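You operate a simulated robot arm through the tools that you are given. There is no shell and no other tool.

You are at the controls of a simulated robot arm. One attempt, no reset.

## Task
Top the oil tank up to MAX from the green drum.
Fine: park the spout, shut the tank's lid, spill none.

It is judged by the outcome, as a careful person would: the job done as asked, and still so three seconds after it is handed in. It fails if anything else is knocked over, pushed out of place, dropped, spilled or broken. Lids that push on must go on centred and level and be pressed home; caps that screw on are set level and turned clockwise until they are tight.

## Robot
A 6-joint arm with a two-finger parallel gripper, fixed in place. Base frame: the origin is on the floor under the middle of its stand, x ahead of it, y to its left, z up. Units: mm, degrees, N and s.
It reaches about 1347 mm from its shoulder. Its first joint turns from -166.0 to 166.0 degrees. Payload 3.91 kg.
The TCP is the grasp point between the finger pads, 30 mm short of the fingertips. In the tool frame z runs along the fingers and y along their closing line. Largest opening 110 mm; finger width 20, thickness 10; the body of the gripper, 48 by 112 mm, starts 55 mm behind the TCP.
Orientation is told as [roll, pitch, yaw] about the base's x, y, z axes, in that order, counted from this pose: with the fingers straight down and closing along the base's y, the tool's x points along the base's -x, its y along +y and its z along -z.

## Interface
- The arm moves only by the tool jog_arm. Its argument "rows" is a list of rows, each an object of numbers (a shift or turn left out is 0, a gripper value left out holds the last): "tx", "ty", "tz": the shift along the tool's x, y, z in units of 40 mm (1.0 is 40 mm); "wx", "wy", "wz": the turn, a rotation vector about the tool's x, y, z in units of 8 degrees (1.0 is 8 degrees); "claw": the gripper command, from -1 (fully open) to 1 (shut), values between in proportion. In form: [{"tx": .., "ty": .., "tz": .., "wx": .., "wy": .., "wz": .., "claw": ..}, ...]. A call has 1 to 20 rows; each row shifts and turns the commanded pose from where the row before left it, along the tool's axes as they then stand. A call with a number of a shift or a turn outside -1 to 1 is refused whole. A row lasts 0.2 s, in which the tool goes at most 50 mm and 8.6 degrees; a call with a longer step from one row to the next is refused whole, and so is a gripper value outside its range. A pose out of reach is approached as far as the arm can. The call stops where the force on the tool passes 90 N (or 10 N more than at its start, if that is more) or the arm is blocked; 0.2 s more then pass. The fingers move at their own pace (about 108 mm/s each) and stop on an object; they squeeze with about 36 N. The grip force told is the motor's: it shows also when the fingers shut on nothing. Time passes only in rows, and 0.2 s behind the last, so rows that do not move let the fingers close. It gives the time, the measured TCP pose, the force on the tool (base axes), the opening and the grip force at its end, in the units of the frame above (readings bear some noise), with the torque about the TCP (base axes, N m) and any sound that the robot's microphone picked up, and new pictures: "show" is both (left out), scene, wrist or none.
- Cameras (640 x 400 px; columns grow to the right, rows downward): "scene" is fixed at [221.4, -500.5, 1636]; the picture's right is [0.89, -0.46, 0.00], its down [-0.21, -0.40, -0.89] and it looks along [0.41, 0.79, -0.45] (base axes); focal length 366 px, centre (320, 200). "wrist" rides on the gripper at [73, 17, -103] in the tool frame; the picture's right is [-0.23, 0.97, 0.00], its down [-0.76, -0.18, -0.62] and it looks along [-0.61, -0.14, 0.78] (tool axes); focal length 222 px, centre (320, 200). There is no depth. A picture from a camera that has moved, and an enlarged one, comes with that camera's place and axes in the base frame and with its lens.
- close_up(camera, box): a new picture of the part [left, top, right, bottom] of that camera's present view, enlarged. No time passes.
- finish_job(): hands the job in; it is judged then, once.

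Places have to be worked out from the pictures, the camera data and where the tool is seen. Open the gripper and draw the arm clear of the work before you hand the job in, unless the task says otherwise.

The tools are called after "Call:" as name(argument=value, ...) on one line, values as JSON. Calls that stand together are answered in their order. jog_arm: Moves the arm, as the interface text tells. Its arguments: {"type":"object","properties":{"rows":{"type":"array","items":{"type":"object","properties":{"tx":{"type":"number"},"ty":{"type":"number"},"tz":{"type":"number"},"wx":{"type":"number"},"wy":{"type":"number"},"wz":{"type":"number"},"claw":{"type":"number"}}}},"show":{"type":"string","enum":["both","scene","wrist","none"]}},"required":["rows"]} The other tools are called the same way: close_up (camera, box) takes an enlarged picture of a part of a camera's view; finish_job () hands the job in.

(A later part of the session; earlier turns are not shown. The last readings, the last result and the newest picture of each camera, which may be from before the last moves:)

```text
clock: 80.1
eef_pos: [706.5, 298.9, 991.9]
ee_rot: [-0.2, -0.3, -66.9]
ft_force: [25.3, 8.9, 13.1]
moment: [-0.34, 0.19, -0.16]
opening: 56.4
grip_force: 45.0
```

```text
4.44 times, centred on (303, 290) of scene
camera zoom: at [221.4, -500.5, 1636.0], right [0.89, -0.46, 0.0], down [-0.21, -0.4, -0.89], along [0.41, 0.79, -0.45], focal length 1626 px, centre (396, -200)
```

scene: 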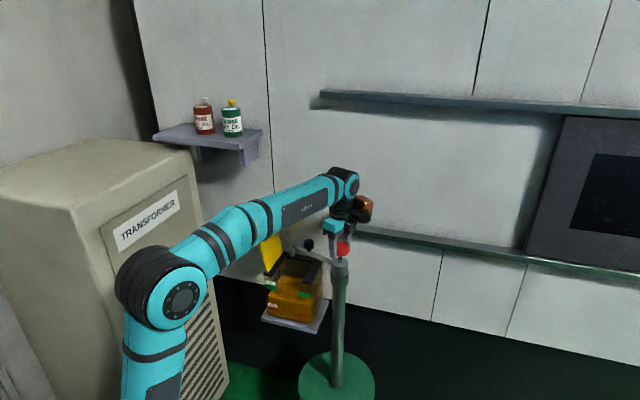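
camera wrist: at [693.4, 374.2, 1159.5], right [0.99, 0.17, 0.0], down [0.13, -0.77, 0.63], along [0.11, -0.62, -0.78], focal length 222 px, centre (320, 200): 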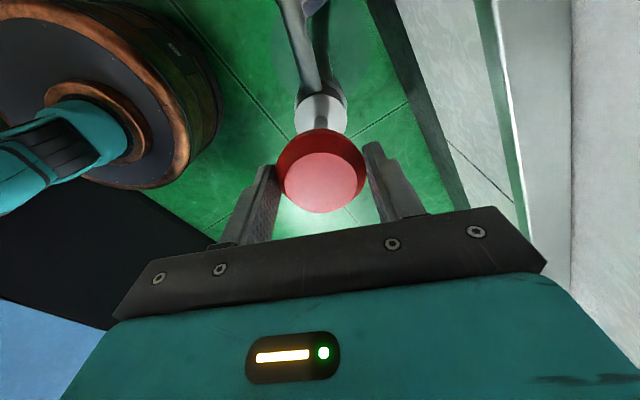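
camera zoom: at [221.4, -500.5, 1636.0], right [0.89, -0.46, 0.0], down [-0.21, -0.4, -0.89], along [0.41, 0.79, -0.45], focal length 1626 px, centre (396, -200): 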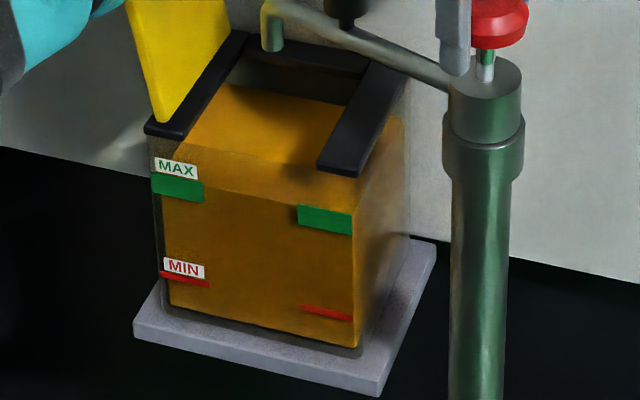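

The oil's front edge now computes to z≈783, in the middle of the 771–791 MAX band. I'll raise the plunger back to its original height, then release and check for drips.

Call:
jog_arm(rows=[{"tz": -0.22}, {"tz": -0.22}, {"tz": -0.22}, {"tz": -0.22}, {"tz": -0.22}, {"tz": -0.22}, {"tz": -0.22}, {}, {"claw": -0.4}, {"claw": -0.4}, {}], show="scene")

Call:
close_up(camera="scene", box=[258, 205, 388, 335])

Call:
close_up(camera="scene", box=[273, 273, 313, 303])

```text
clock: 82.5
eef_pos: [704.6, 299.7, 1054.5]
ee_rot: [0.0, -0.3, -66.9]
ft_force: [0.1, -0.9, -0.3]
moment: [-0.01, 0.02, 0.0]
opening: 77.1
grip_force: 0.0
```

scene: 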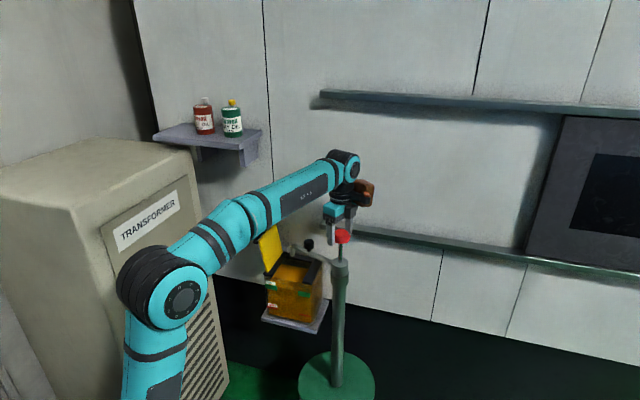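

```text
3.08 times, centred on (323, 270) of scene
camera zoom: at [221.4, -500.5, 1636.0], right [0.89, -0.46, 0.0], down [-0.21, -0.4, -0.89], along [0.41, 0.79, -0.45], focal length 1126 px, centre (311, -15)
```

zoom: 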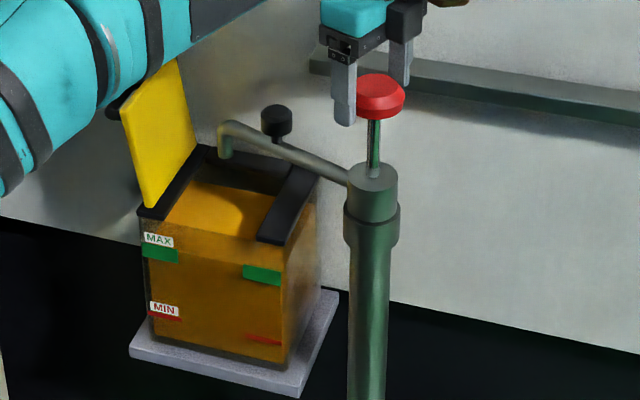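

```text
13.33 times, centred on (293, 288) of scene
camera zoom: at [221.4, -500.5, 1636.0], right [0.89, -0.46, 0.0], down [-0.21, -0.4, -0.89], along [0.41, 0.79, -0.45], focal length 4878 px, centre (680, -973)
```

zoom: 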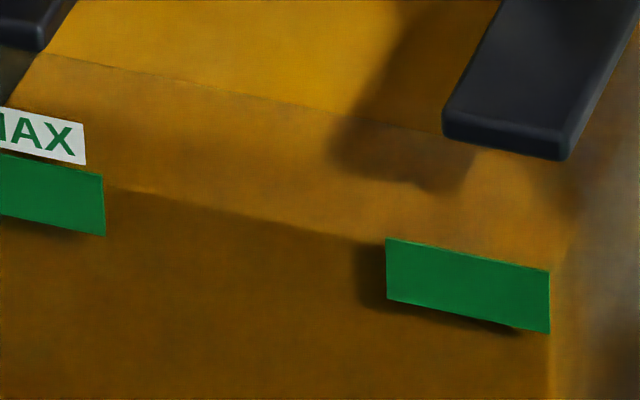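

The level is stable, the plunger stays up, and there is no flow. I'll lift clear and return above the spout's black knob, zooming on the spout tip for drips.

Call:
jog_arm(rows=[{"tz": -0.6}, {"tz": -0.7}, {"tz": -0.6}, {"tx": 0.768, "ty": -0.008}, {"tx": 0.768, "ty": -0.008}, {"tx": 0.768, "ty": -0.008}, {"tx": 0.75, "ty": -0.07, "claw": -0.1}, {}], show="both")

Call:
close_up(camera="scene", box=[280, 225, 340, 285])

Call:
close_up(camera="wrist", box=[230, 60, 430, 220])

```text
clock: 84.3
eef_pos: [654.4, 411.9, 1132.1]
ee_rot: [-0.2, -0.3, -67.0]
ft_force: [-0.5, -0.5, 0.1]
moment: [0.03, -0.05, -0.04]
opening: 60.6
grip_force: 0.0
camera wrist: at [641.8, 486.3, 1235.7], right [0.99, 0.17, 0.0], down [0.13, -0.77, 0.63], along [0.11, -0.62, -0.78], focal length 222 px, centre (320, 200)
```

scene: 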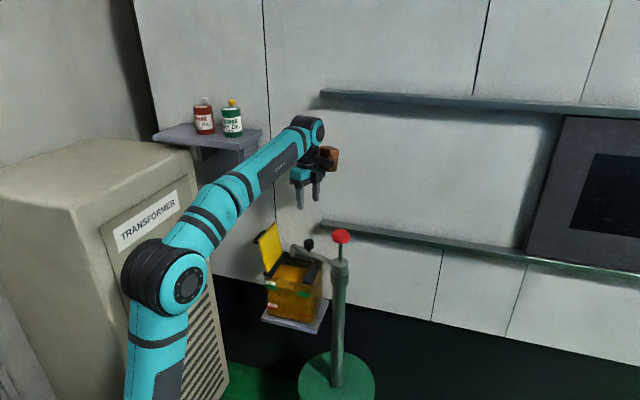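
wrist: 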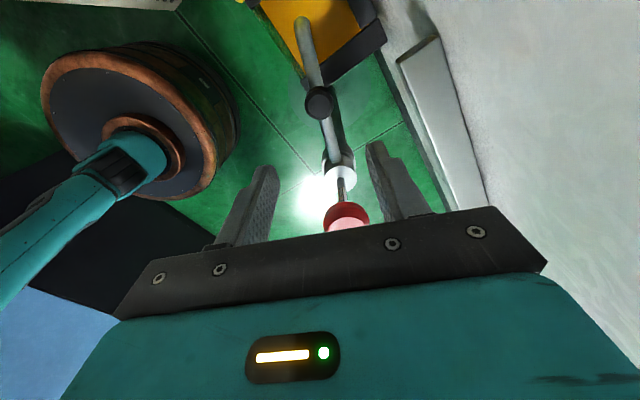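

```text
6.67 times, centred on (310, 255) of scene
camera zoom: at [221.4, -500.5, 1636.0], right [0.89, -0.46, 0.0], down [-0.21, -0.4, -0.89], along [0.41, 0.79, -0.45], focal length 2439 px, centre (387, -167)
```

zoom: 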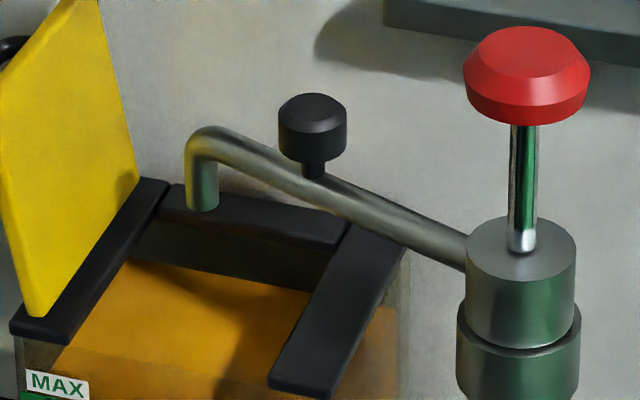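

```text
2.50 times, centred on (330, 140) of wrist
camera zoom: at [641.8, 486.3, 1235.7], right [0.99, 0.17, 0.0], down [0.13, -0.77, 0.63], along [0.11, -0.62, -0.78], focal length 555 px, centre (295, 350)
```

zoom: 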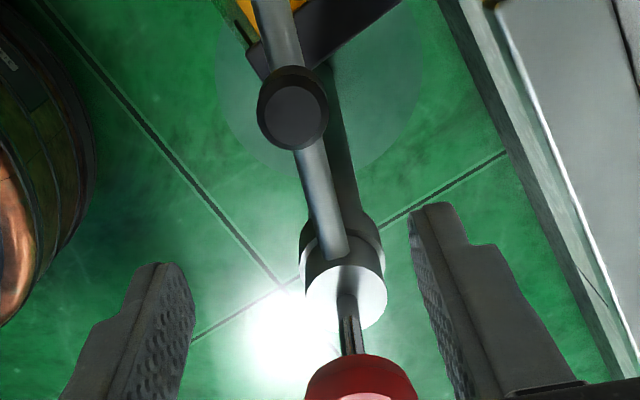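

No drips at the tip, and the knob is straight below the tool. I'll descend, grip it and prepare to swing it back to its parked position.

Call:
jog_arm(rows=[{"tz": 0.9}, {"tz": 0.9}, {"tz": 0.9}, {"tz": 0.7}, {"tz": 0.42}, {}, {"claw": 1}, {"claw": 1}, {}], show="none")

Call:
close_up(camera="scene", box=[260, 220, 360, 320])

```text
clock: 86.3
eef_pos: [654.2, 409.2, 977.7]
ee_rot: [-0.2, -0.3, -67.0]
ft_force: [-1.0, 0.4, -3.1]
moment: [0.52, -0.36, -0.08]
opening: 33.3
grip_force: 45.1
```

```text
4.00 times, centred on (310, 270) of scene
camera zoom: at [221.4, -500.5, 1636.0], right [0.89, -0.46, 0.0], down [-0.21, -0.4, -0.89], along [0.41, 0.79, -0.45], focal length 1463 px, centre (360, -80)
```

zoom: 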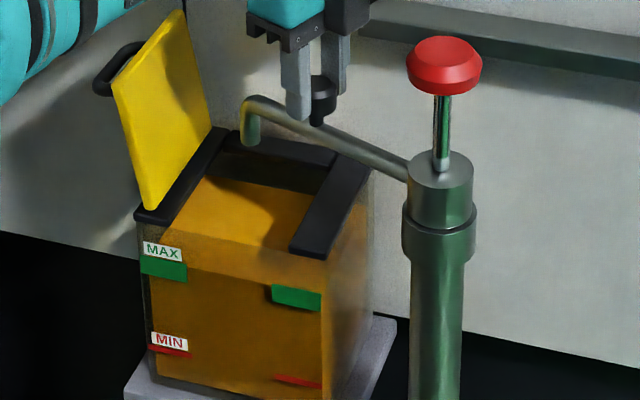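

Gripped. Now I'll swing the spout back counter-clockwise to the parked angle, co-rotating, starting with 35°.

Call:
jog_arm(rows=[{"tx": -0.006, "ty": -0.133, "wz": -0.3125}, {"tx": -0.006, "ty": -0.133, "wz": -0.3125}, {"tx": -0.0116, "ty": -0.265, "wz": -0.625}, {"tx": -0.0116, "ty": -0.265, "wz": -0.625}, {"tx": -0.0116, "ty": -0.265, "wz": -0.625}, {"tx": -0.0116, "ty": -0.265, "wz": -0.625}, {"tx": -0.0116, "ty": -0.265, "wz": -0.625}, {"tx": -0.0116, "ty": -0.265, "wz": -0.625}, {}], show="none")

```text
clock: 88.3
eef_pos: [600.6, 362.0, 977.7]
ee_rot: [-0.3, -0.1, -32.0]
ft_force: [16.4, -8.9, -4.7]
moment: [-0.08, -1.16, 0.12]
opening: 33.6
grip_force: 44.7
```

Smooth so far; a small inward trim, then 35° more.

Call:
jog_arm(rows=[{"tx": -0.035, "ty": -0.265, "wz": -0.625}, {"tx": -0.0116, "ty": -0.265, "wz": -0.625}, {"tx": -0.0116, "ty": -0.265, "wz": -0.625}, {"tx": -0.0116, "ty": -0.265, "wz": -0.625}, {"tx": -0.0116, "ty": -0.265, "wz": -0.625}, {"tx": -0.0116, "ty": -0.265, "wz": -0.625}, {"tx": -0.0116, "ty": -0.265, "wz": -0.625}, {}], show="both")

```text
clock: 90.1
eef_pos: [581.4, 290.9, 978.1]
ee_rot: [-0.3, 0.0, 3.0]
ft_force: [-3.1, 0.6, -4.8]
moment: [0.61, 0.29, 0.28]
opening: 33.6
grip_force: 45.6
camera wrist: at [508.2, 305.6, 1083.0], right [0.17, 0.98, -0.01], down [0.77, -0.13, 0.62], along [0.61, -0.11, -0.78], focal length 222 px, centre (320, 200)
```

scene: 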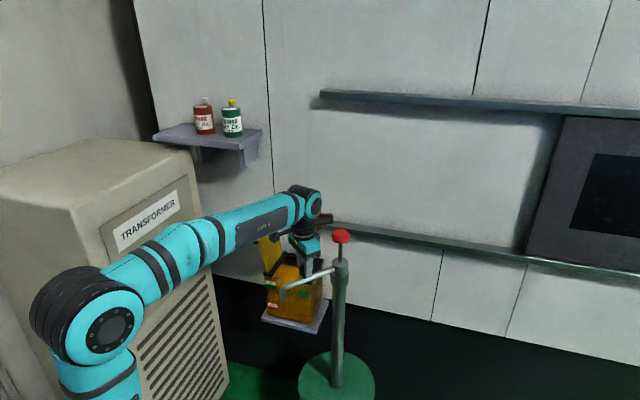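
wrist: 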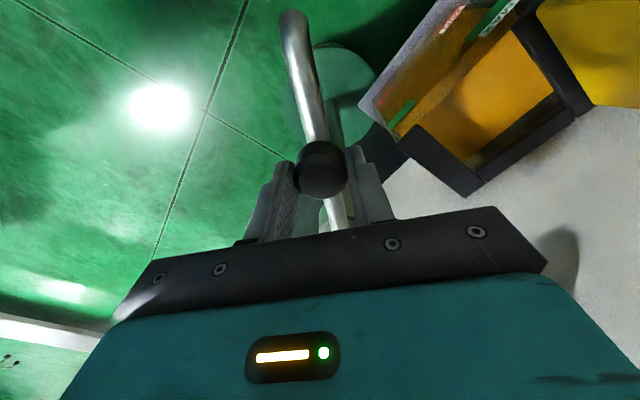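

About 32° left to the original parking angle (yaw 35.1°, tool at (603.7,226.3)).

Call:
jog_arm(rows=[{"tx": -0.013, "ty": -0.2835, "wz": -0.669}, {"tx": -0.013, "ty": -0.2835, "wz": -0.669}, {"tx": -0.013, "ty": -0.2835, "wz": -0.669}, {"tx": -0.013, "ty": -0.2835, "wz": -0.669}, {"tx": -0.013, "ty": -0.2835, "wz": -0.669}, {"tx": -0.013, "ty": -0.2835, "wz": -0.669}, {}, {}], show="none")

Call:
close_up(camera="scene", box=[255, 220, 375, 340])

```text
clock: 91.9
eef_pos: [604.4, 227.3, 979.1]
ee_rot: [-0.3, 0.3, 35.1]
ft_force: [-15.8, -12.5, -20.9]
moment: [-0.04, 0.74, -0.01]
opening: 33.7
grip_force: 44.7
```

```text
3.33 times, centred on (315, 280) of scene
camera zoom: at [221.4, -500.5, 1636.0], right [0.89, -0.46, 0.0], down [-0.21, -0.4, -0.89], along [0.41, 0.79, -0.45], focal length 1219 px, centre (337, -67)
```

zoom: 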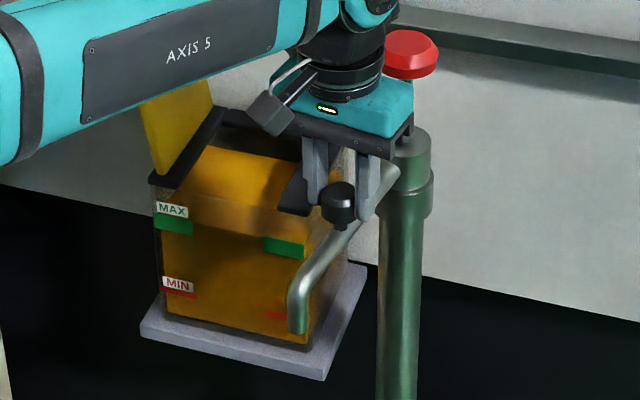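

The spout is back within about 1 mm of where I first gripped it. I'll release, rise, and compare with the initial picture.

Call:
jog_arm(rows=[{"claw": -0.1}, {"claw": -0.1}, {"tz": -0.5}, {"tz": -0.9}, {"tz": -0.9}, {"tz": -0.9}, {}], show="both")

Call:
close_up(camera="scene", box=[255, 245, 335, 335])

Call:
close_up(camera="scene", box=[220, 200, 420, 400])

```text
clock: 93.5
eef_pos: [602.6, 228.5, 1108.5]
ee_rot: [-0.3, 0.2, 35.2]
ft_force: [0.9, 0.9, 0.0]
moment: [0.01, 0.02, -0.02]
opening: 60.5
grip_force: 0.1
camera wrist: at [534.3, 202.5, 1212.7], right [-0.37, 0.93, -0.01], down [0.73, 0.3, 0.62], along [0.58, 0.23, -0.78], focal length 222 px, centre (320, 200)
```

scene: 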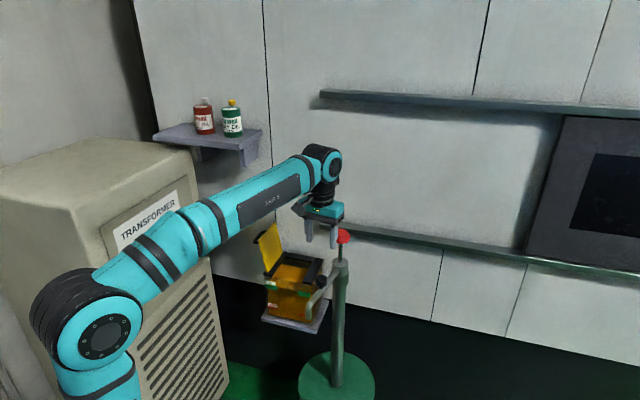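
wrist: 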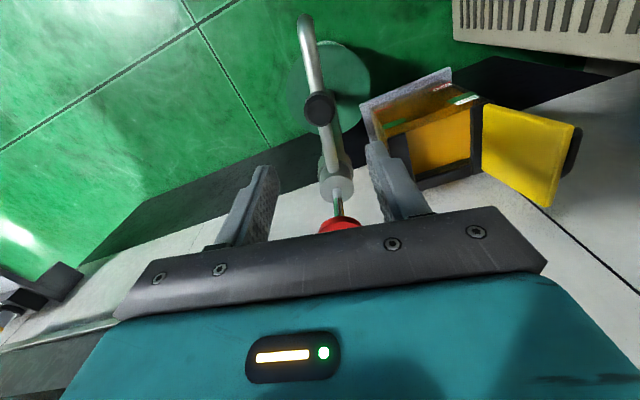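

```text
4.44 times, centred on (295, 290) of scene
camera zoom: at [221.4, -500.5, 1636.0], right [0.89, -0.46, 0.0], down [-0.21, -0.4, -0.89], along [0.41, 0.79, -0.45], focal length 1626 px, centre (431, -200)
```

zoom: 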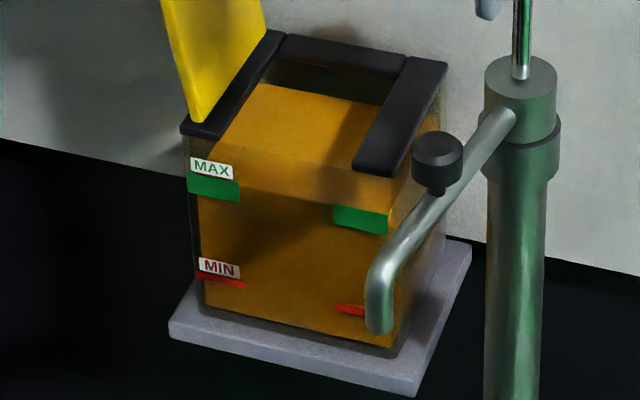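

```text
2.00 times, centred on (320, 300) of scene
camera zoom: at [221.4, -500.5, 1636.0], right [0.89, -0.46, 0.0], down [-0.21, -0.4, -0.89], along [0.41, 0.79, -0.45], focal length 732 px, centre (320, 0)
```

zoom: 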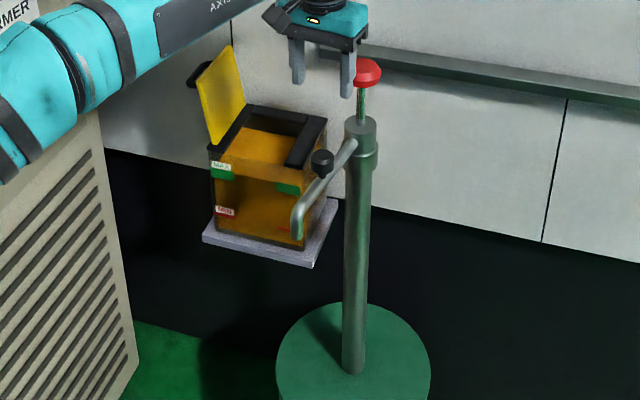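

Compared with the initial picture the spout looks within about a degree of its parked position. I'll measure the knob from the wrist camera to be sure.

Call:
close_up(camera="wrist", box=[250, 0, 400, 130])

Call:
close_up(camera="wrist", box=[340, 50, 600, 220])

```text
3.08 times, centred on (325, 65) of wrist
camera zoom: at [534.3, 202.5, 1212.7], right [-0.37, 0.93, -0.01], down [0.73, 0.3, 0.62], along [0.58, 0.23, -0.78], focal length 684 px, centre (305, 615)
```

zoom: 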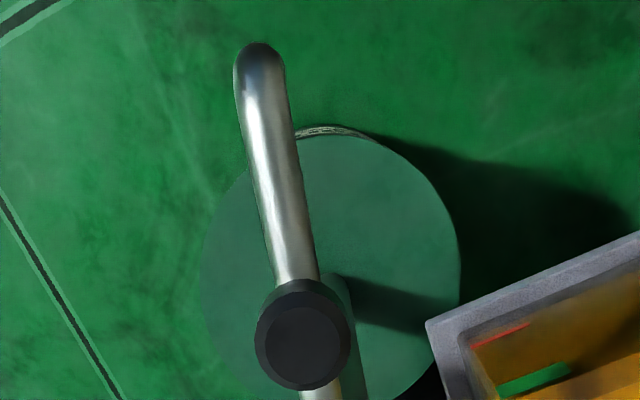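

```text
2.35 times, centred on (470, 135) of wrist
camera zoom: at [534.3, 202.5, 1212.7], right [-0.37, 0.93, -0.01], down [0.73, 0.3, 0.62], along [0.58, 0.23, -0.78], focal length 523 px, centre (-33, 353)
```

zoom: 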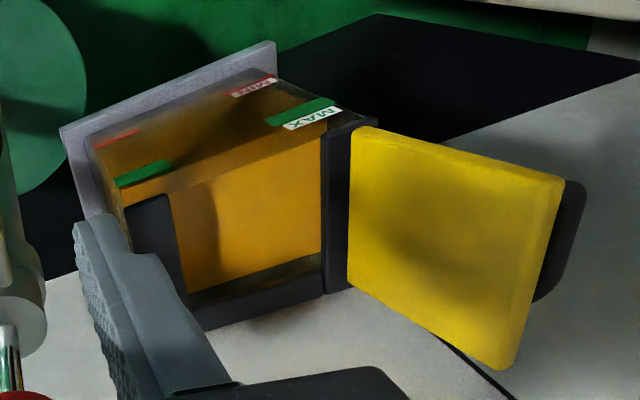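

The spout is parked within about 1° of its original angle. Next is the lid: I'll zoom in on it and its handle to plan a controlled closing.

Call:
close_up(camera="scene", box=[240, 210, 300, 270])

Call:
close_up(camera="scene", box=[180, 110, 300, 280])

```text
6.67 times, centred on (270, 240) of scene
camera zoom: at [221.4, -500.5, 1636.0], right [0.89, -0.46, 0.0], down [-0.21, -0.4, -0.89], along [0.41, 0.79, -0.45], focal length 2439 px, centre (653, -67)
```

zoom: 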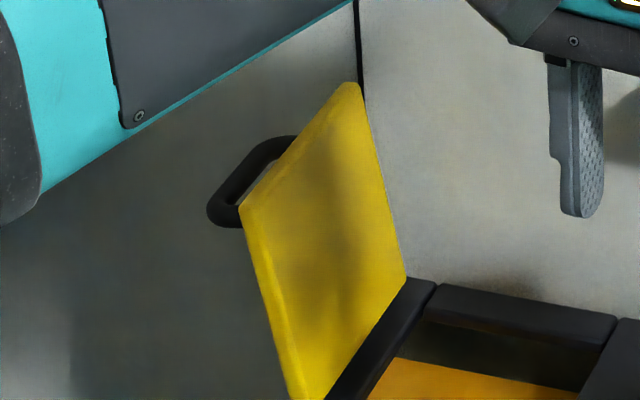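

```text
2.35 times, centred on (240, 195) of scene
camera zoom: at [221.4, -500.5, 1636.0], right [0.89, -0.46, 0.0], down [-0.21, -0.4, -0.89], along [0.41, 0.79, -0.45], focal length 861 px, centre (508, 212)
```

zoom: 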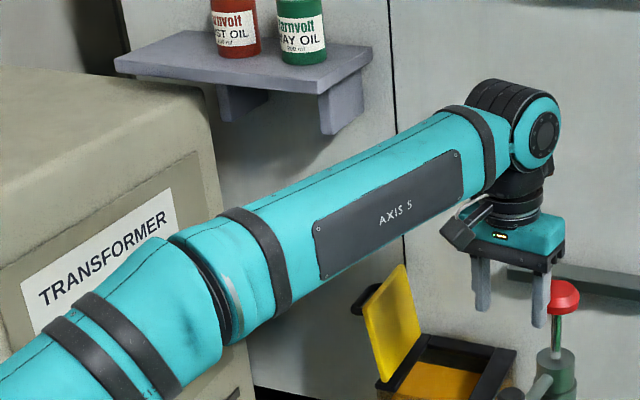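

The lid rests at about 103°, with its handle bar at roughly e1 −28 mm and z 928 in the tank frame. I'll move over the tank to its right side at a safe height, turn to yaw 45° and approach from there, keeping away from the wall and shelf.

Call:
jog_arm(rows=[{"tx": -0.4986, "ty": 0.8286}, {"tx": -0.4986, "ty": 0.8286}, {"tx": -0.4986, "ty": 0.8286}, {"tx": -0.4986, "ty": 0.8286}, {"tx": -0.4986, "ty": 0.8286}, {"tx": -0.4986, "ty": 0.8286}, {"tx": -0.4986, "ty": 0.8286}, {"wz": -0.61, "claw": 0.38}, {"wz": -0.61}, {}], show="both")

Call:
close_up(camera="wrist", box=[300, 40, 520, 220])

```text
clock: 95.7
eef_pos: [585.3, 497.0, 1105.4]
ee_rot: [-0.2, 0.2, 44.9]
ft_force: [-0.8, 0.4, 0.5]
moment: [0.03, -0.01, 0.0]
opening: 34.1
grip_force: 0.0
camera wrist: at [521.4, 460.8, 1209.8], right [-0.53, 0.85, 0.0], down [0.67, 0.42, 0.62], along [0.53, 0.32, -0.78], focal length 222 px, centre (320, 200)
```

scene: 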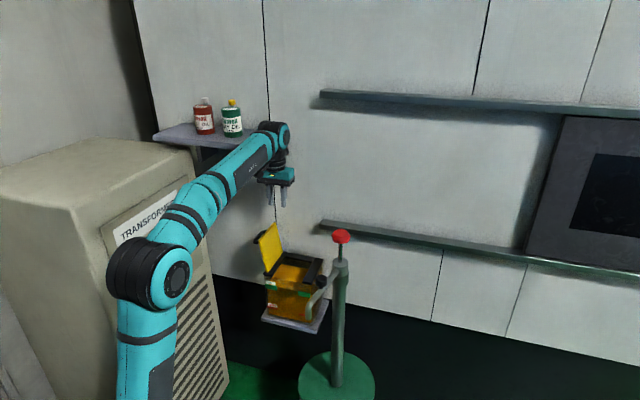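
wrist: 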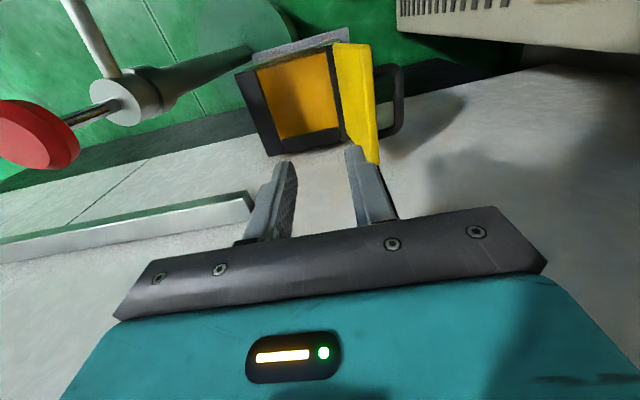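

```text
2.22 times, centred on (410, 130) of wrist
camera zoom: at [521.4, 460.8, 1209.8], right [-0.53, 0.85, 0.0], down [0.67, 0.42, 0.62], along [0.53, 0.32, -0.78], focal length 494 px, centre (120, 356)
```

zoom: 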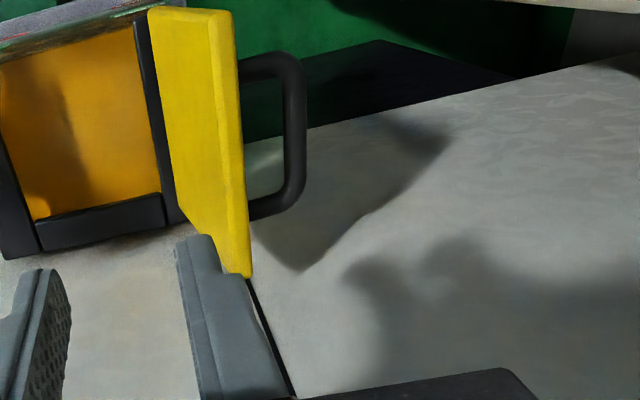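

From here I have a clear view: lid top edge at e1≈3, handle bar at e1≈−29, z≈932. I'll descend to z 1020, shift left above the handle and check the alignment before lowering.

Call:
jog_arm(rows=[{"tz": 0.712}, {"tz": 0.712}, {"tz": 0.712}, {"tx": -0.04, "ty": 0.762}, {"tx": -0.04, "ty": 0.762}, {"tx": -0.04, "ty": 0.762}, {}], show="both")

Call:
close_up(camera="wrist", box=[220, 20, 440, 230])

Call:
close_up(camera="scene", box=[210, 140, 310, 260])

```text
clock: 97.3
eef_pos: [538.3, 550.9, 1020.4]
ee_rot: [0.0, 0.4, 43.8]
ft_force: [0.2, 0.0, 0.8]
moment: [-0.04, 0.04, -0.01]
opening: 34.2
grip_force: 0.1
camera wrist: at [474.3, 514.3, 1124.9], right [-0.51, 0.86, 0.0], down [0.68, 0.4, 0.62], along [0.53, 0.32, -0.78], focal length 222 px, centre (320, 200)
```

scene: 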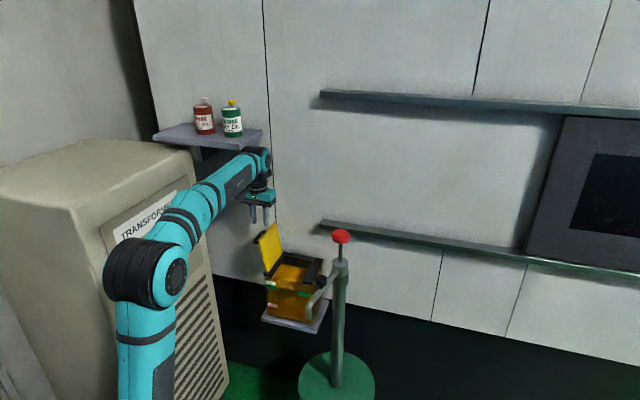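
wrist: 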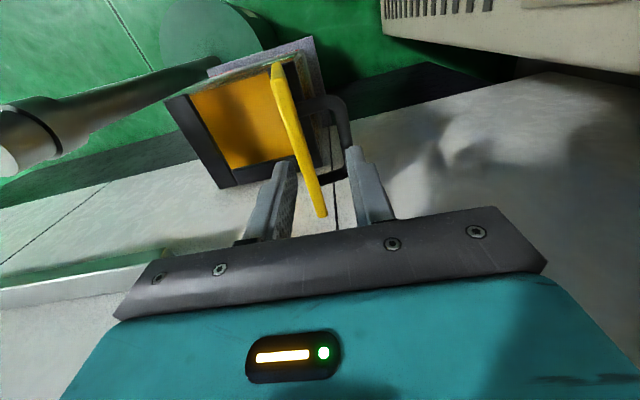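

```text
1.90 times, centred on (330, 125) of wrist
camera zoom: at [474.3, 514.3, 1124.9], right [-0.51, 0.86, 0.0], down [0.68, 0.4, 0.62], along [0.53, 0.32, -0.78], focal length 423 px, centre (301, 343)
```

zoom: 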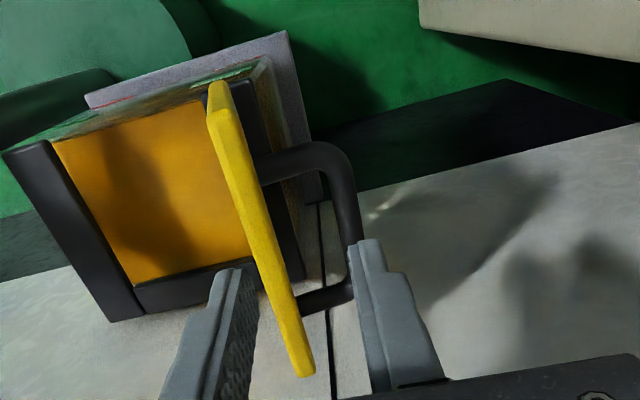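

```text
3.33 times, centred on (260, 200) of scene
camera zoom: at [221.4, -500.5, 1636.0], right [0.89, -0.46, 0.0], down [-0.21, -0.4, -0.89], along [0.41, 0.79, -0.45], focal length 1219 px, centre (520, 200)
```

zoom: 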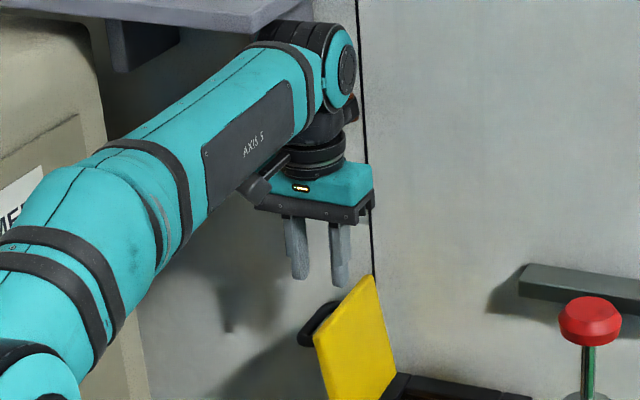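

The tool stopped about 20 mm short of the commanded spot with a small yaw error and no tool force, so something upstream (probably the wrist housing near the shelf corner) may be touching. I'll back off to the right immediately and check.

Call:
jog_arm(rows=[{"ty": -0.5}, {"ty": -0.5}, {}], show="none")

Call:
close_up(camera="scene", box=[190, 90, 310, 210])

```text
clock: 98.1
eef_pos: [551.4, 538.6, 1020.3]
ee_rot: [-0.2, 0.2, 45.0]
ft_force: [0.5, -0.6, 1.1]
moment: [0.03, 0.04, -0.02]
opening: 34.2
grip_force: 0.1
```

```text
3.33 times, centred on (250, 150) of scene
camera zoom: at [221.4, -500.5, 1636.0], right [0.89, -0.46, 0.0], down [-0.21, -0.4, -0.89], along [0.41, 0.79, -0.45], focal length 1219 px, centre (553, 367)
```

zoom: 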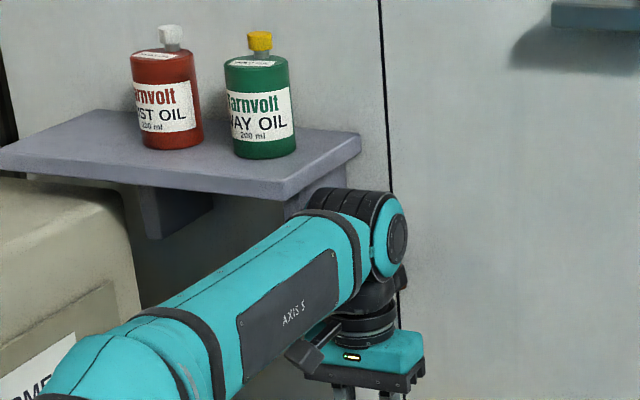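

It tracks normally again at e1≈9, so the blockage is up at the wrist near the shelf. New plan: straddle the lid's top edge near its front corner, where there's room, and guide it over with the finger cage. I'll move 40 mm forward, away from the wall, and look.

Call:
jog_arm(rows=[{"tx": 0.5}, {"tx": 0.5}, {}], show="both")

Call:
close_up(camera="wrist", box=[230, 40, 430, 220])

Call:
close_up(camera="scene", box=[225, 170, 315, 260])

```text
clock: 98.9
eef_pos: [523.2, 507.8, 1018.8]
ee_rot: [-0.2, 0.4, 44.9]
ft_force: [0.8, 0.3, 0.1]
moment: [-0.01, 0.01, 0.01]
opening: 34.1
grip_force: 0.0
camera wrist: at [459.5, 471.4, 1124.5], right [-0.53, 0.85, 0.0], down [0.67, 0.41, 0.62], along [0.53, 0.32, -0.78], focal length 222 px, centre (320, 200)
```

scene: 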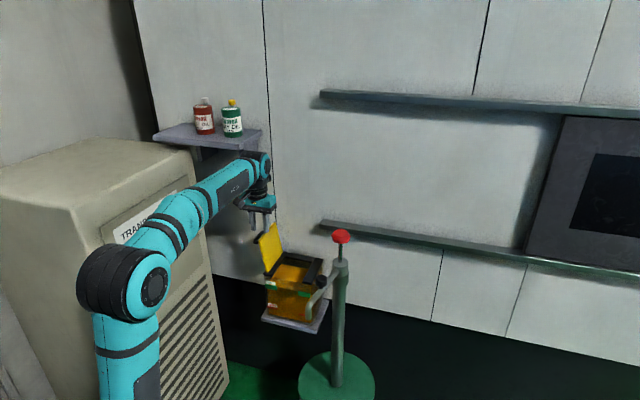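
wrist: 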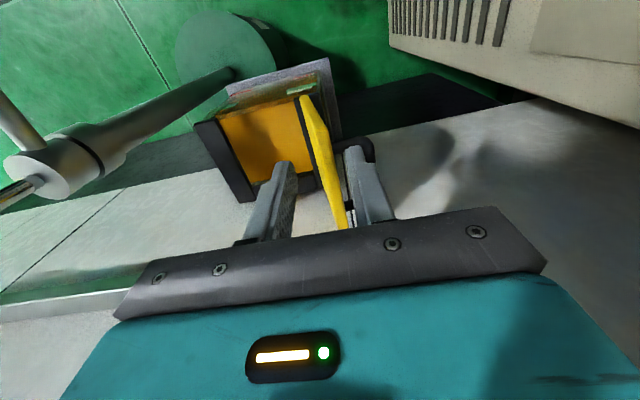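

```text
2.22 times, centred on (330, 130) of wrist
camera zoom: at [459.5, 471.4, 1124.5], right [-0.53, 0.85, 0.0], down [0.67, 0.41, 0.62], along [0.53, 0.32, -0.78], focal length 494 px, centre (298, 356)
```

zoom: 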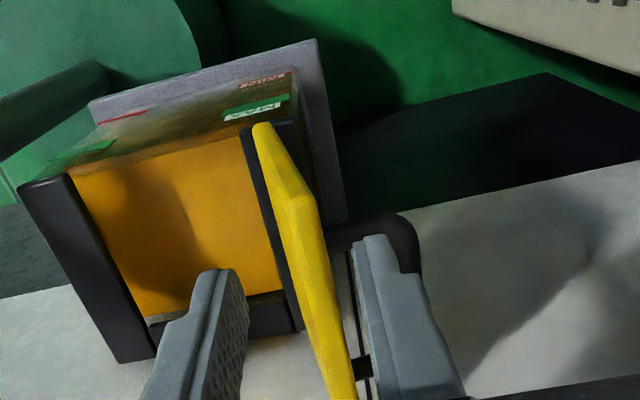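

```text
4.44 times, centred on (270, 215) of scene
camera zoom: at [221.4, -500.5, 1636.0], right [0.89, -0.46, 0.0], down [-0.21, -0.4, -0.89], along [0.41, 0.79, -0.45], focal length 1626 px, centre (542, 133)
```

zoom: 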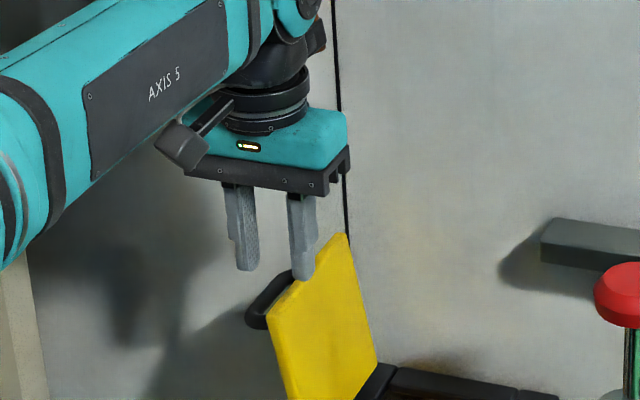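

The lid's top edge lies between the fingers (tool at e1≈11, e2≈729). I'll descend 50 mm so the fingers straddle it.

Call:
jog_arm(rows=[{"tz": 0.4}, {"tz": 0.45}, {"tz": 0.4}, {}], show="both")

Call:
close_up(camera="wrist", box=[230, 40, 430, 220])

Call:
close_up(camera="scene", box=[225, 190, 315, 280])

```text
clock: 99.9
eef_pos: [523.0, 508.6, 969.9]
ee_rot: [-0.2, 0.2, 44.9]
ft_force: [-0.5, 0.2, -0.4]
moment: [-0.02, -0.01, 0.01]
opening: 34.1
grip_force: 0.2
camera wrist: at [459.7, 471.7, 1074.8], right [-0.53, 0.85, 0.0], down [0.67, 0.41, 0.62], along [0.53, 0.32, -0.78], focal length 222 px, centre (320, 200)
```

scene: 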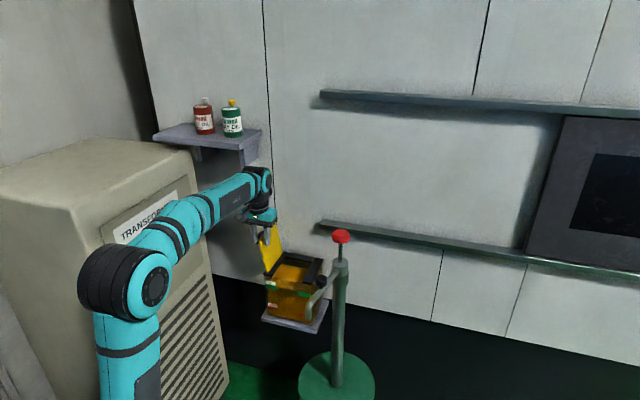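
wrist: 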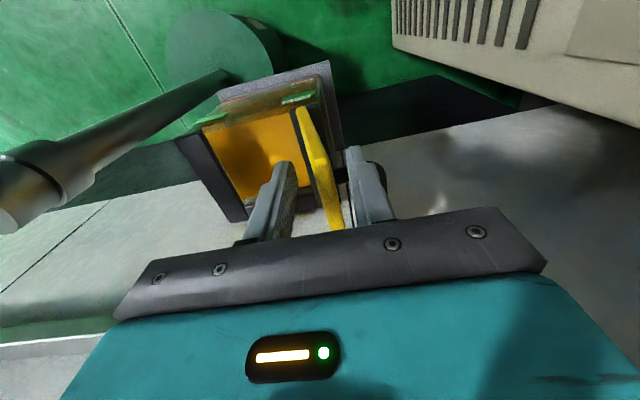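

```text
2.22 times, centred on (330, 130) of wrist
camera zoom: at [459.7, 471.7, 1074.8], right [-0.53, 0.85, 0.0], down [0.67, 0.41, 0.62], along [0.53, 0.32, -0.78], focal length 494 px, centre (298, 356)
```

zoom: 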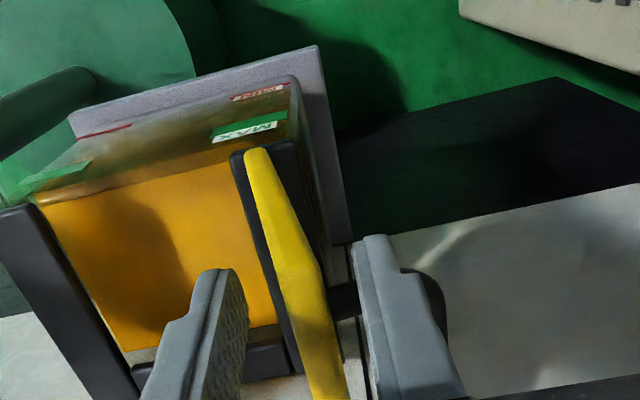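

```text
4.44 times, centred on (270, 235) of scene
camera zoom: at [221.4, -500.5, 1636.0], right [0.89, -0.46, 0.0], down [-0.21, -0.4, -0.89], along [0.41, 0.79, -0.45], focal length 1626 px, centre (542, 44)
```

zoom: 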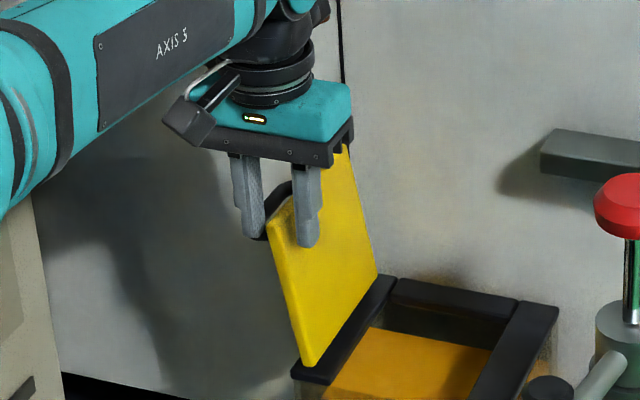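

The fingers straddle the lid edge with no contact. I'll narrow the gap to about 22 mm and ease the lid over towards closing in small steps.

Call:
jog_arm(rows=[{"claw": 0.6}, {}, {"ty": -0.15}, {"ty": -0.15}, {"ty": -0.15}, {}], show="none")

Call:
close_up(camera="scene", box=[225, 190, 315, 280])

```text
clock: 101.3
eef_pos: [535.7, 496.8, 970.4]
ee_rot: [-0.2, 0.2, 44.9]
ft_force: [0.4, -0.1, -1.0]
moment: [-0.02, 0.02, 0.01]
opening: 21.9
grip_force: 0.0
```

```text
4.44 times, centred on (270, 235) of scene
camera zoom: at [221.4, -500.5, 1636.0], right [0.89, -0.46, 0.0], down [-0.21, -0.4, -0.89], along [0.41, 0.79, -0.45], focal length 1626 px, centre (542, 44)
```

zoom: 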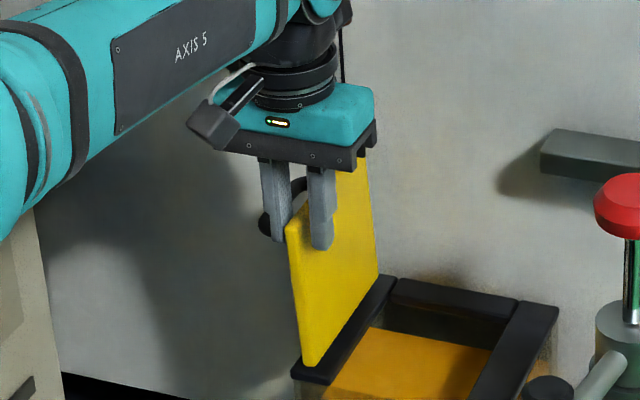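

The lid follows (about 95°). I'll continue past vertical, slowly.

Call:
jog_arm(rows=[{"ty": -0.125}, {"ty": -0.125}, {"ty": -0.125}, {"ty": -0.125}, {}], show="none")

Call:
close_up(camera="scene", box=[225, 190, 315, 280])

```text
clock: 102.5
eef_pos: [549.6, 481.9, 969.6]
ee_rot: [-0.2, 0.3, 44.9]
ft_force: [-0.5, -0.1, 0.2]
moment: [-0.01, -0.05, 0.01]
opening: 22.0
grip_force: 0.0
```

```text
4.44 times, centred on (270, 235) of scene
camera zoom: at [221.4, -500.5, 1636.0], right [0.89, -0.46, 0.0], down [-0.21, -0.4, -0.89], along [0.41, 0.79, -0.45], focal length 1626 px, centre (542, 44)
```

zoom: 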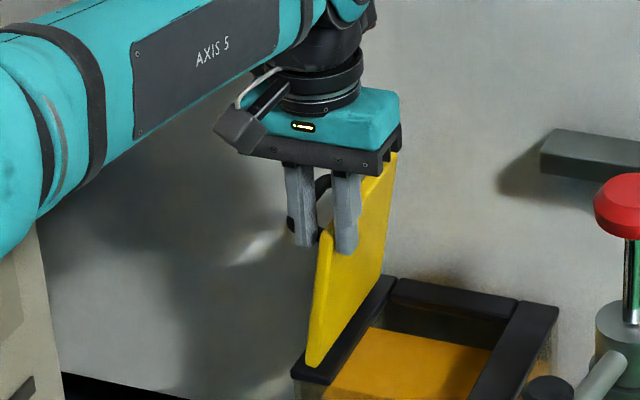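

About 83° and still under light control. Continuing another 15 mm.

Call:
jog_arm(rows=[{"ty": -0.125}, {"ty": -0.125}, {"ty": -0.125}, {}, {}], show="none")

Call:
close_up(camera="scene", box=[235, 190, 325, 280])

Call:
close_up(camera="wrist", box=[230, 40, 430, 220])

```text
clock: 103.7
eef_pos: [560.7, 471.5, 970.4]
ee_rot: [-0.2, 0.1, 44.9]
ft_force: [-0.3, -0.1, -0.5]
moment: [0.03, 0.0, 0.01]
opening: 22.0
grip_force: 0.4
```

```text
4.44 times, centred on (280, 235) of scene
camera zoom: at [221.4, -500.5, 1636.0], right [0.89, -0.46, 0.0], down [-0.21, -0.4, -0.89], along [0.41, 0.79, -0.45], focal length 1626 px, centre (498, 44)
```

zoom: 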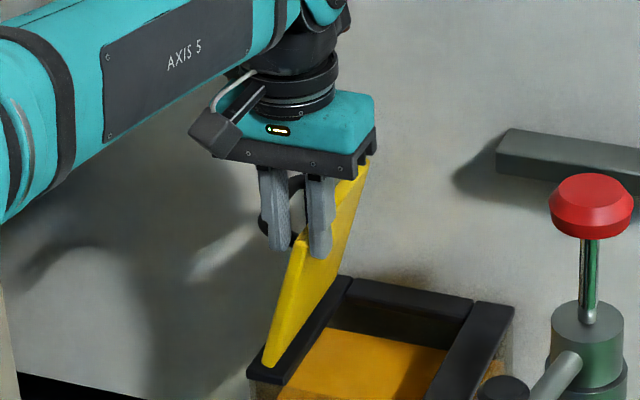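

```text
2.22 times, centred on (330, 130) of wrist
camera zoom: at [497.0, 434.0, 1074.7], right [-0.53, 0.85, 0.0], down [0.67, 0.41, 0.62], along [0.53, 0.32, -0.78], focal length 494 px, centre (298, 356)
```

zoom: 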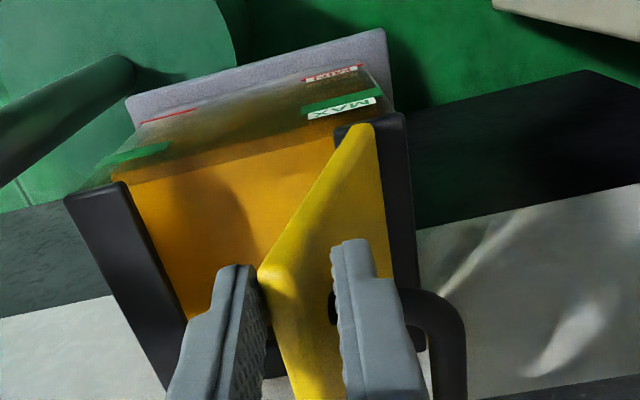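

The lid now leans lightly on the right finger at about 73°. I'll widen the gap step by step while shifting the hand left, so that the right finger stays put and the left one gets out of the lid's way.

Call:
jog_arm(rows=[{"ty": 0.1, "claw": 0.455}, {"ty": 0.1, "claw": 0.31}, {"ty": 0.1, "claw": 0.165}, {"ty": 0.1, "claw": 0.02}, {"ty": 0.1, "claw": -0.127}, {}], show="none")

Call:
close_up(camera="wrist", box=[200, 40, 440, 230])

Call:
close_up(camera="scene", box=[235, 190, 325, 280])

```text
clock: 105.1
eef_pos: [547.4, 484.8, 970.4]
ee_rot: [-0.3, 0.3, 44.8]
ft_force: [0.3, 0.6, -0.2]
moment: [0.0, 0.01, 0.01]
opening: 62.1
grip_force: 0.6
```

```text
2.11 times, centred on (320, 135) of wrist
camera zoom: at [483.1, 448.2, 1075.2], right [-0.53, 0.85, 0.0], down [0.67, 0.41, 0.62], along [0.53, 0.32, -0.78], focal length 468 px, centre (320, 337)
```

zoom: 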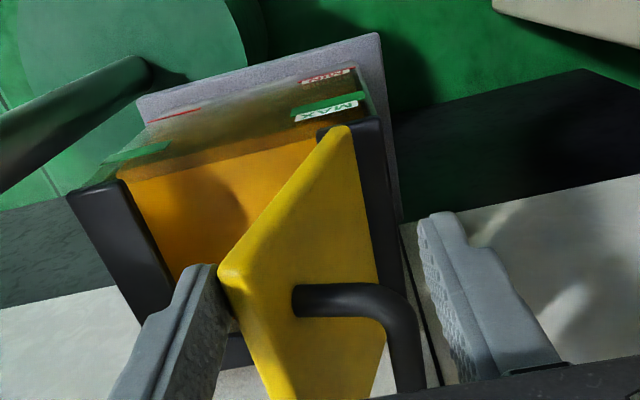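

```text
4.44 times, centred on (280, 235) of scene
camera zoom: at [221.4, -500.5, 1636.0], right [0.89, -0.46, 0.0], down [-0.21, -0.4, -0.89], along [0.41, 0.79, -0.45], focal length 1626 px, centre (498, 44)
```

zoom: 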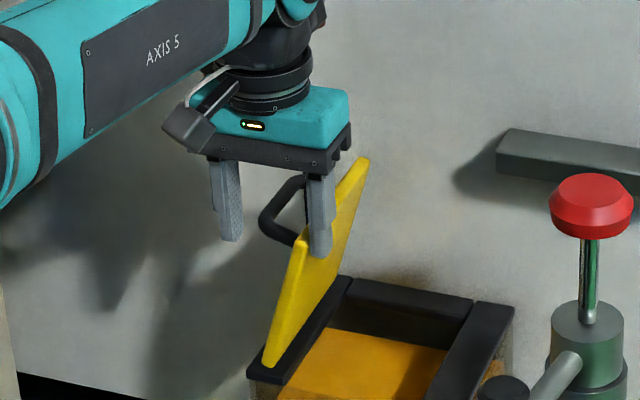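

The right finger holds the lid steady. I'll finish widening to about 94 mm.

Call:
jog_arm(rows=[{"ty": 0.1, "claw": -0.273}, {"ty": 0.1, "claw": -0.418}, {"ty": 0.1, "claw": -0.564}, {"ty": 0.1, "claw": -0.709}, {}], show="none")

```text
clock: 106.3
eef_pos: [534.4, 496.6, 969.3]
ee_rot: [-0.3, 0.2, 44.8]
ft_force: [0.6, -0.5, 0.6]
moment: [-0.01, 0.01, 0.02]
opening: 94.1
grip_force: 0.2
```

Gap is 94 mm and the right finger is still at e1≈74 supporting the lid. Now I'll lower the lid gradually: the finger retreats right while the hand descends along the edge's path.

Call:
jog_arm(rows=[{"ty": -0.13}, {"ty": -0.125}, {"ty": -0.15}, {"ty": -0.125}, {"ty": -0.125, "tz": 0.06}, {"ty": -0.125, "tz": 0.08}, {"ty": -0.125, "tz": 0.09}, {}], show="none")

Call:
close_up(camera="scene", box=[245, 200, 335, 290])

Call:
close_up(camera="wrist", box=[200, 40, 440, 230])

```text
clock: 108.1
eef_pos: [561.5, 470.7, 961.1]
ee_rot: [-0.3, 0.4, 44.8]
ft_force: [0.4, -0.6, -0.2]
moment: [-0.01, 0.02, -0.01]
opening: 93.9
grip_force: 0.1
```

```text
4.44 times, centred on (290, 245) of scene
camera zoom: at [221.4, -500.5, 1636.0], right [0.89, -0.46, 0.0], down [-0.21, -0.4, -0.89], along [0.41, 0.79, -0.45], focal length 1626 px, centre (453, 0)
```

zoom: 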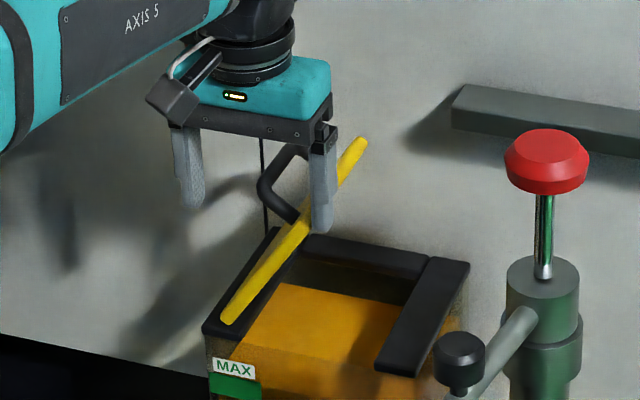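

```text
2.11 times, centred on (320, 135) of wrist
camera zoom: at [497.5, 434.0, 1066.1], right [-0.53, 0.85, 0.0], down [0.67, 0.41, 0.62], along [0.53, 0.32, -0.78], focal length 468 px, centre (320, 337)
```

zoom: 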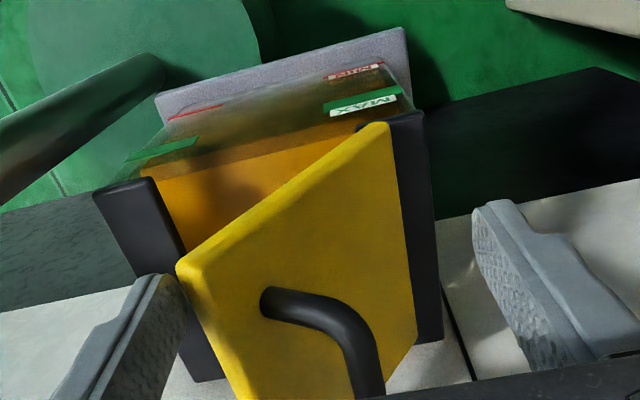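

Controlled nicely (about 54°). Continuing the same way to around 36°.

Call:
jog_arm(rows=[{"ty": -0.1, "tz": 0.11}, {"ty": -0.1, "tz": 0.09}, {"ty": -0.1, "tz": 0.09}, {"ty": -0.1, "tz": 0.095}, {"ty": -0.1, "tz": 0.105}, {"ty": -0.1, "tz": 0.12}, {"ty": -0.1, "tz": 0.13}, {}], show="none")

Call:
close_up(camera="scene", box=[245, 200, 335, 290])

Call:
close_up(camera="wrist", box=[200, 40, 440, 230])

```text
clock: 109.9
eef_pos: [579.9, 450.8, 931.6]
ee_rot: [-0.1, 0.2, 44.9]
ft_force: [0.4, -0.1, 0.0]
moment: [-0.01, -0.04, 0.02]
opening: 94.3
grip_force: 0.0
```

```text
4.44 times, centred on (290, 245) of scene
camera zoom: at [221.4, -500.5, 1636.0], right [0.89, -0.46, 0.0], down [-0.21, -0.4, -0.89], along [0.41, 0.79, -0.45], focal length 1626 px, centre (453, 0)
```

zoom: 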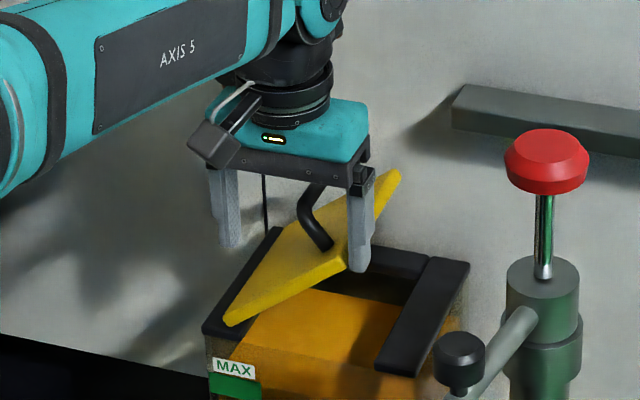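

```text
2.11 times, centred on (320, 135) of wrist
camera zoom: at [517.3, 413.8, 1035.9], right [-0.53, 0.85, 0.0], down [0.67, 0.41, 0.62], along [0.53, 0.32, -0.78], focal length 468 px, centre (320, 337)
```

zoom: 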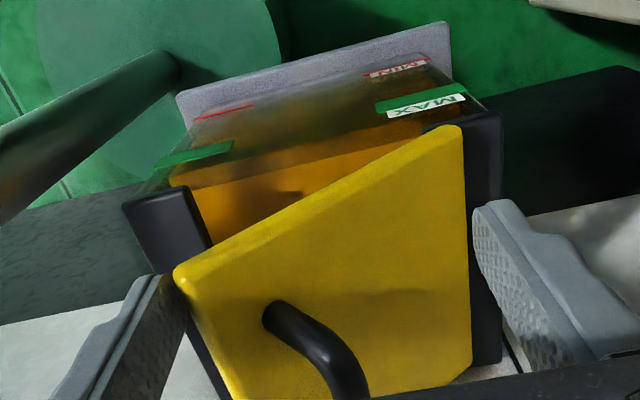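

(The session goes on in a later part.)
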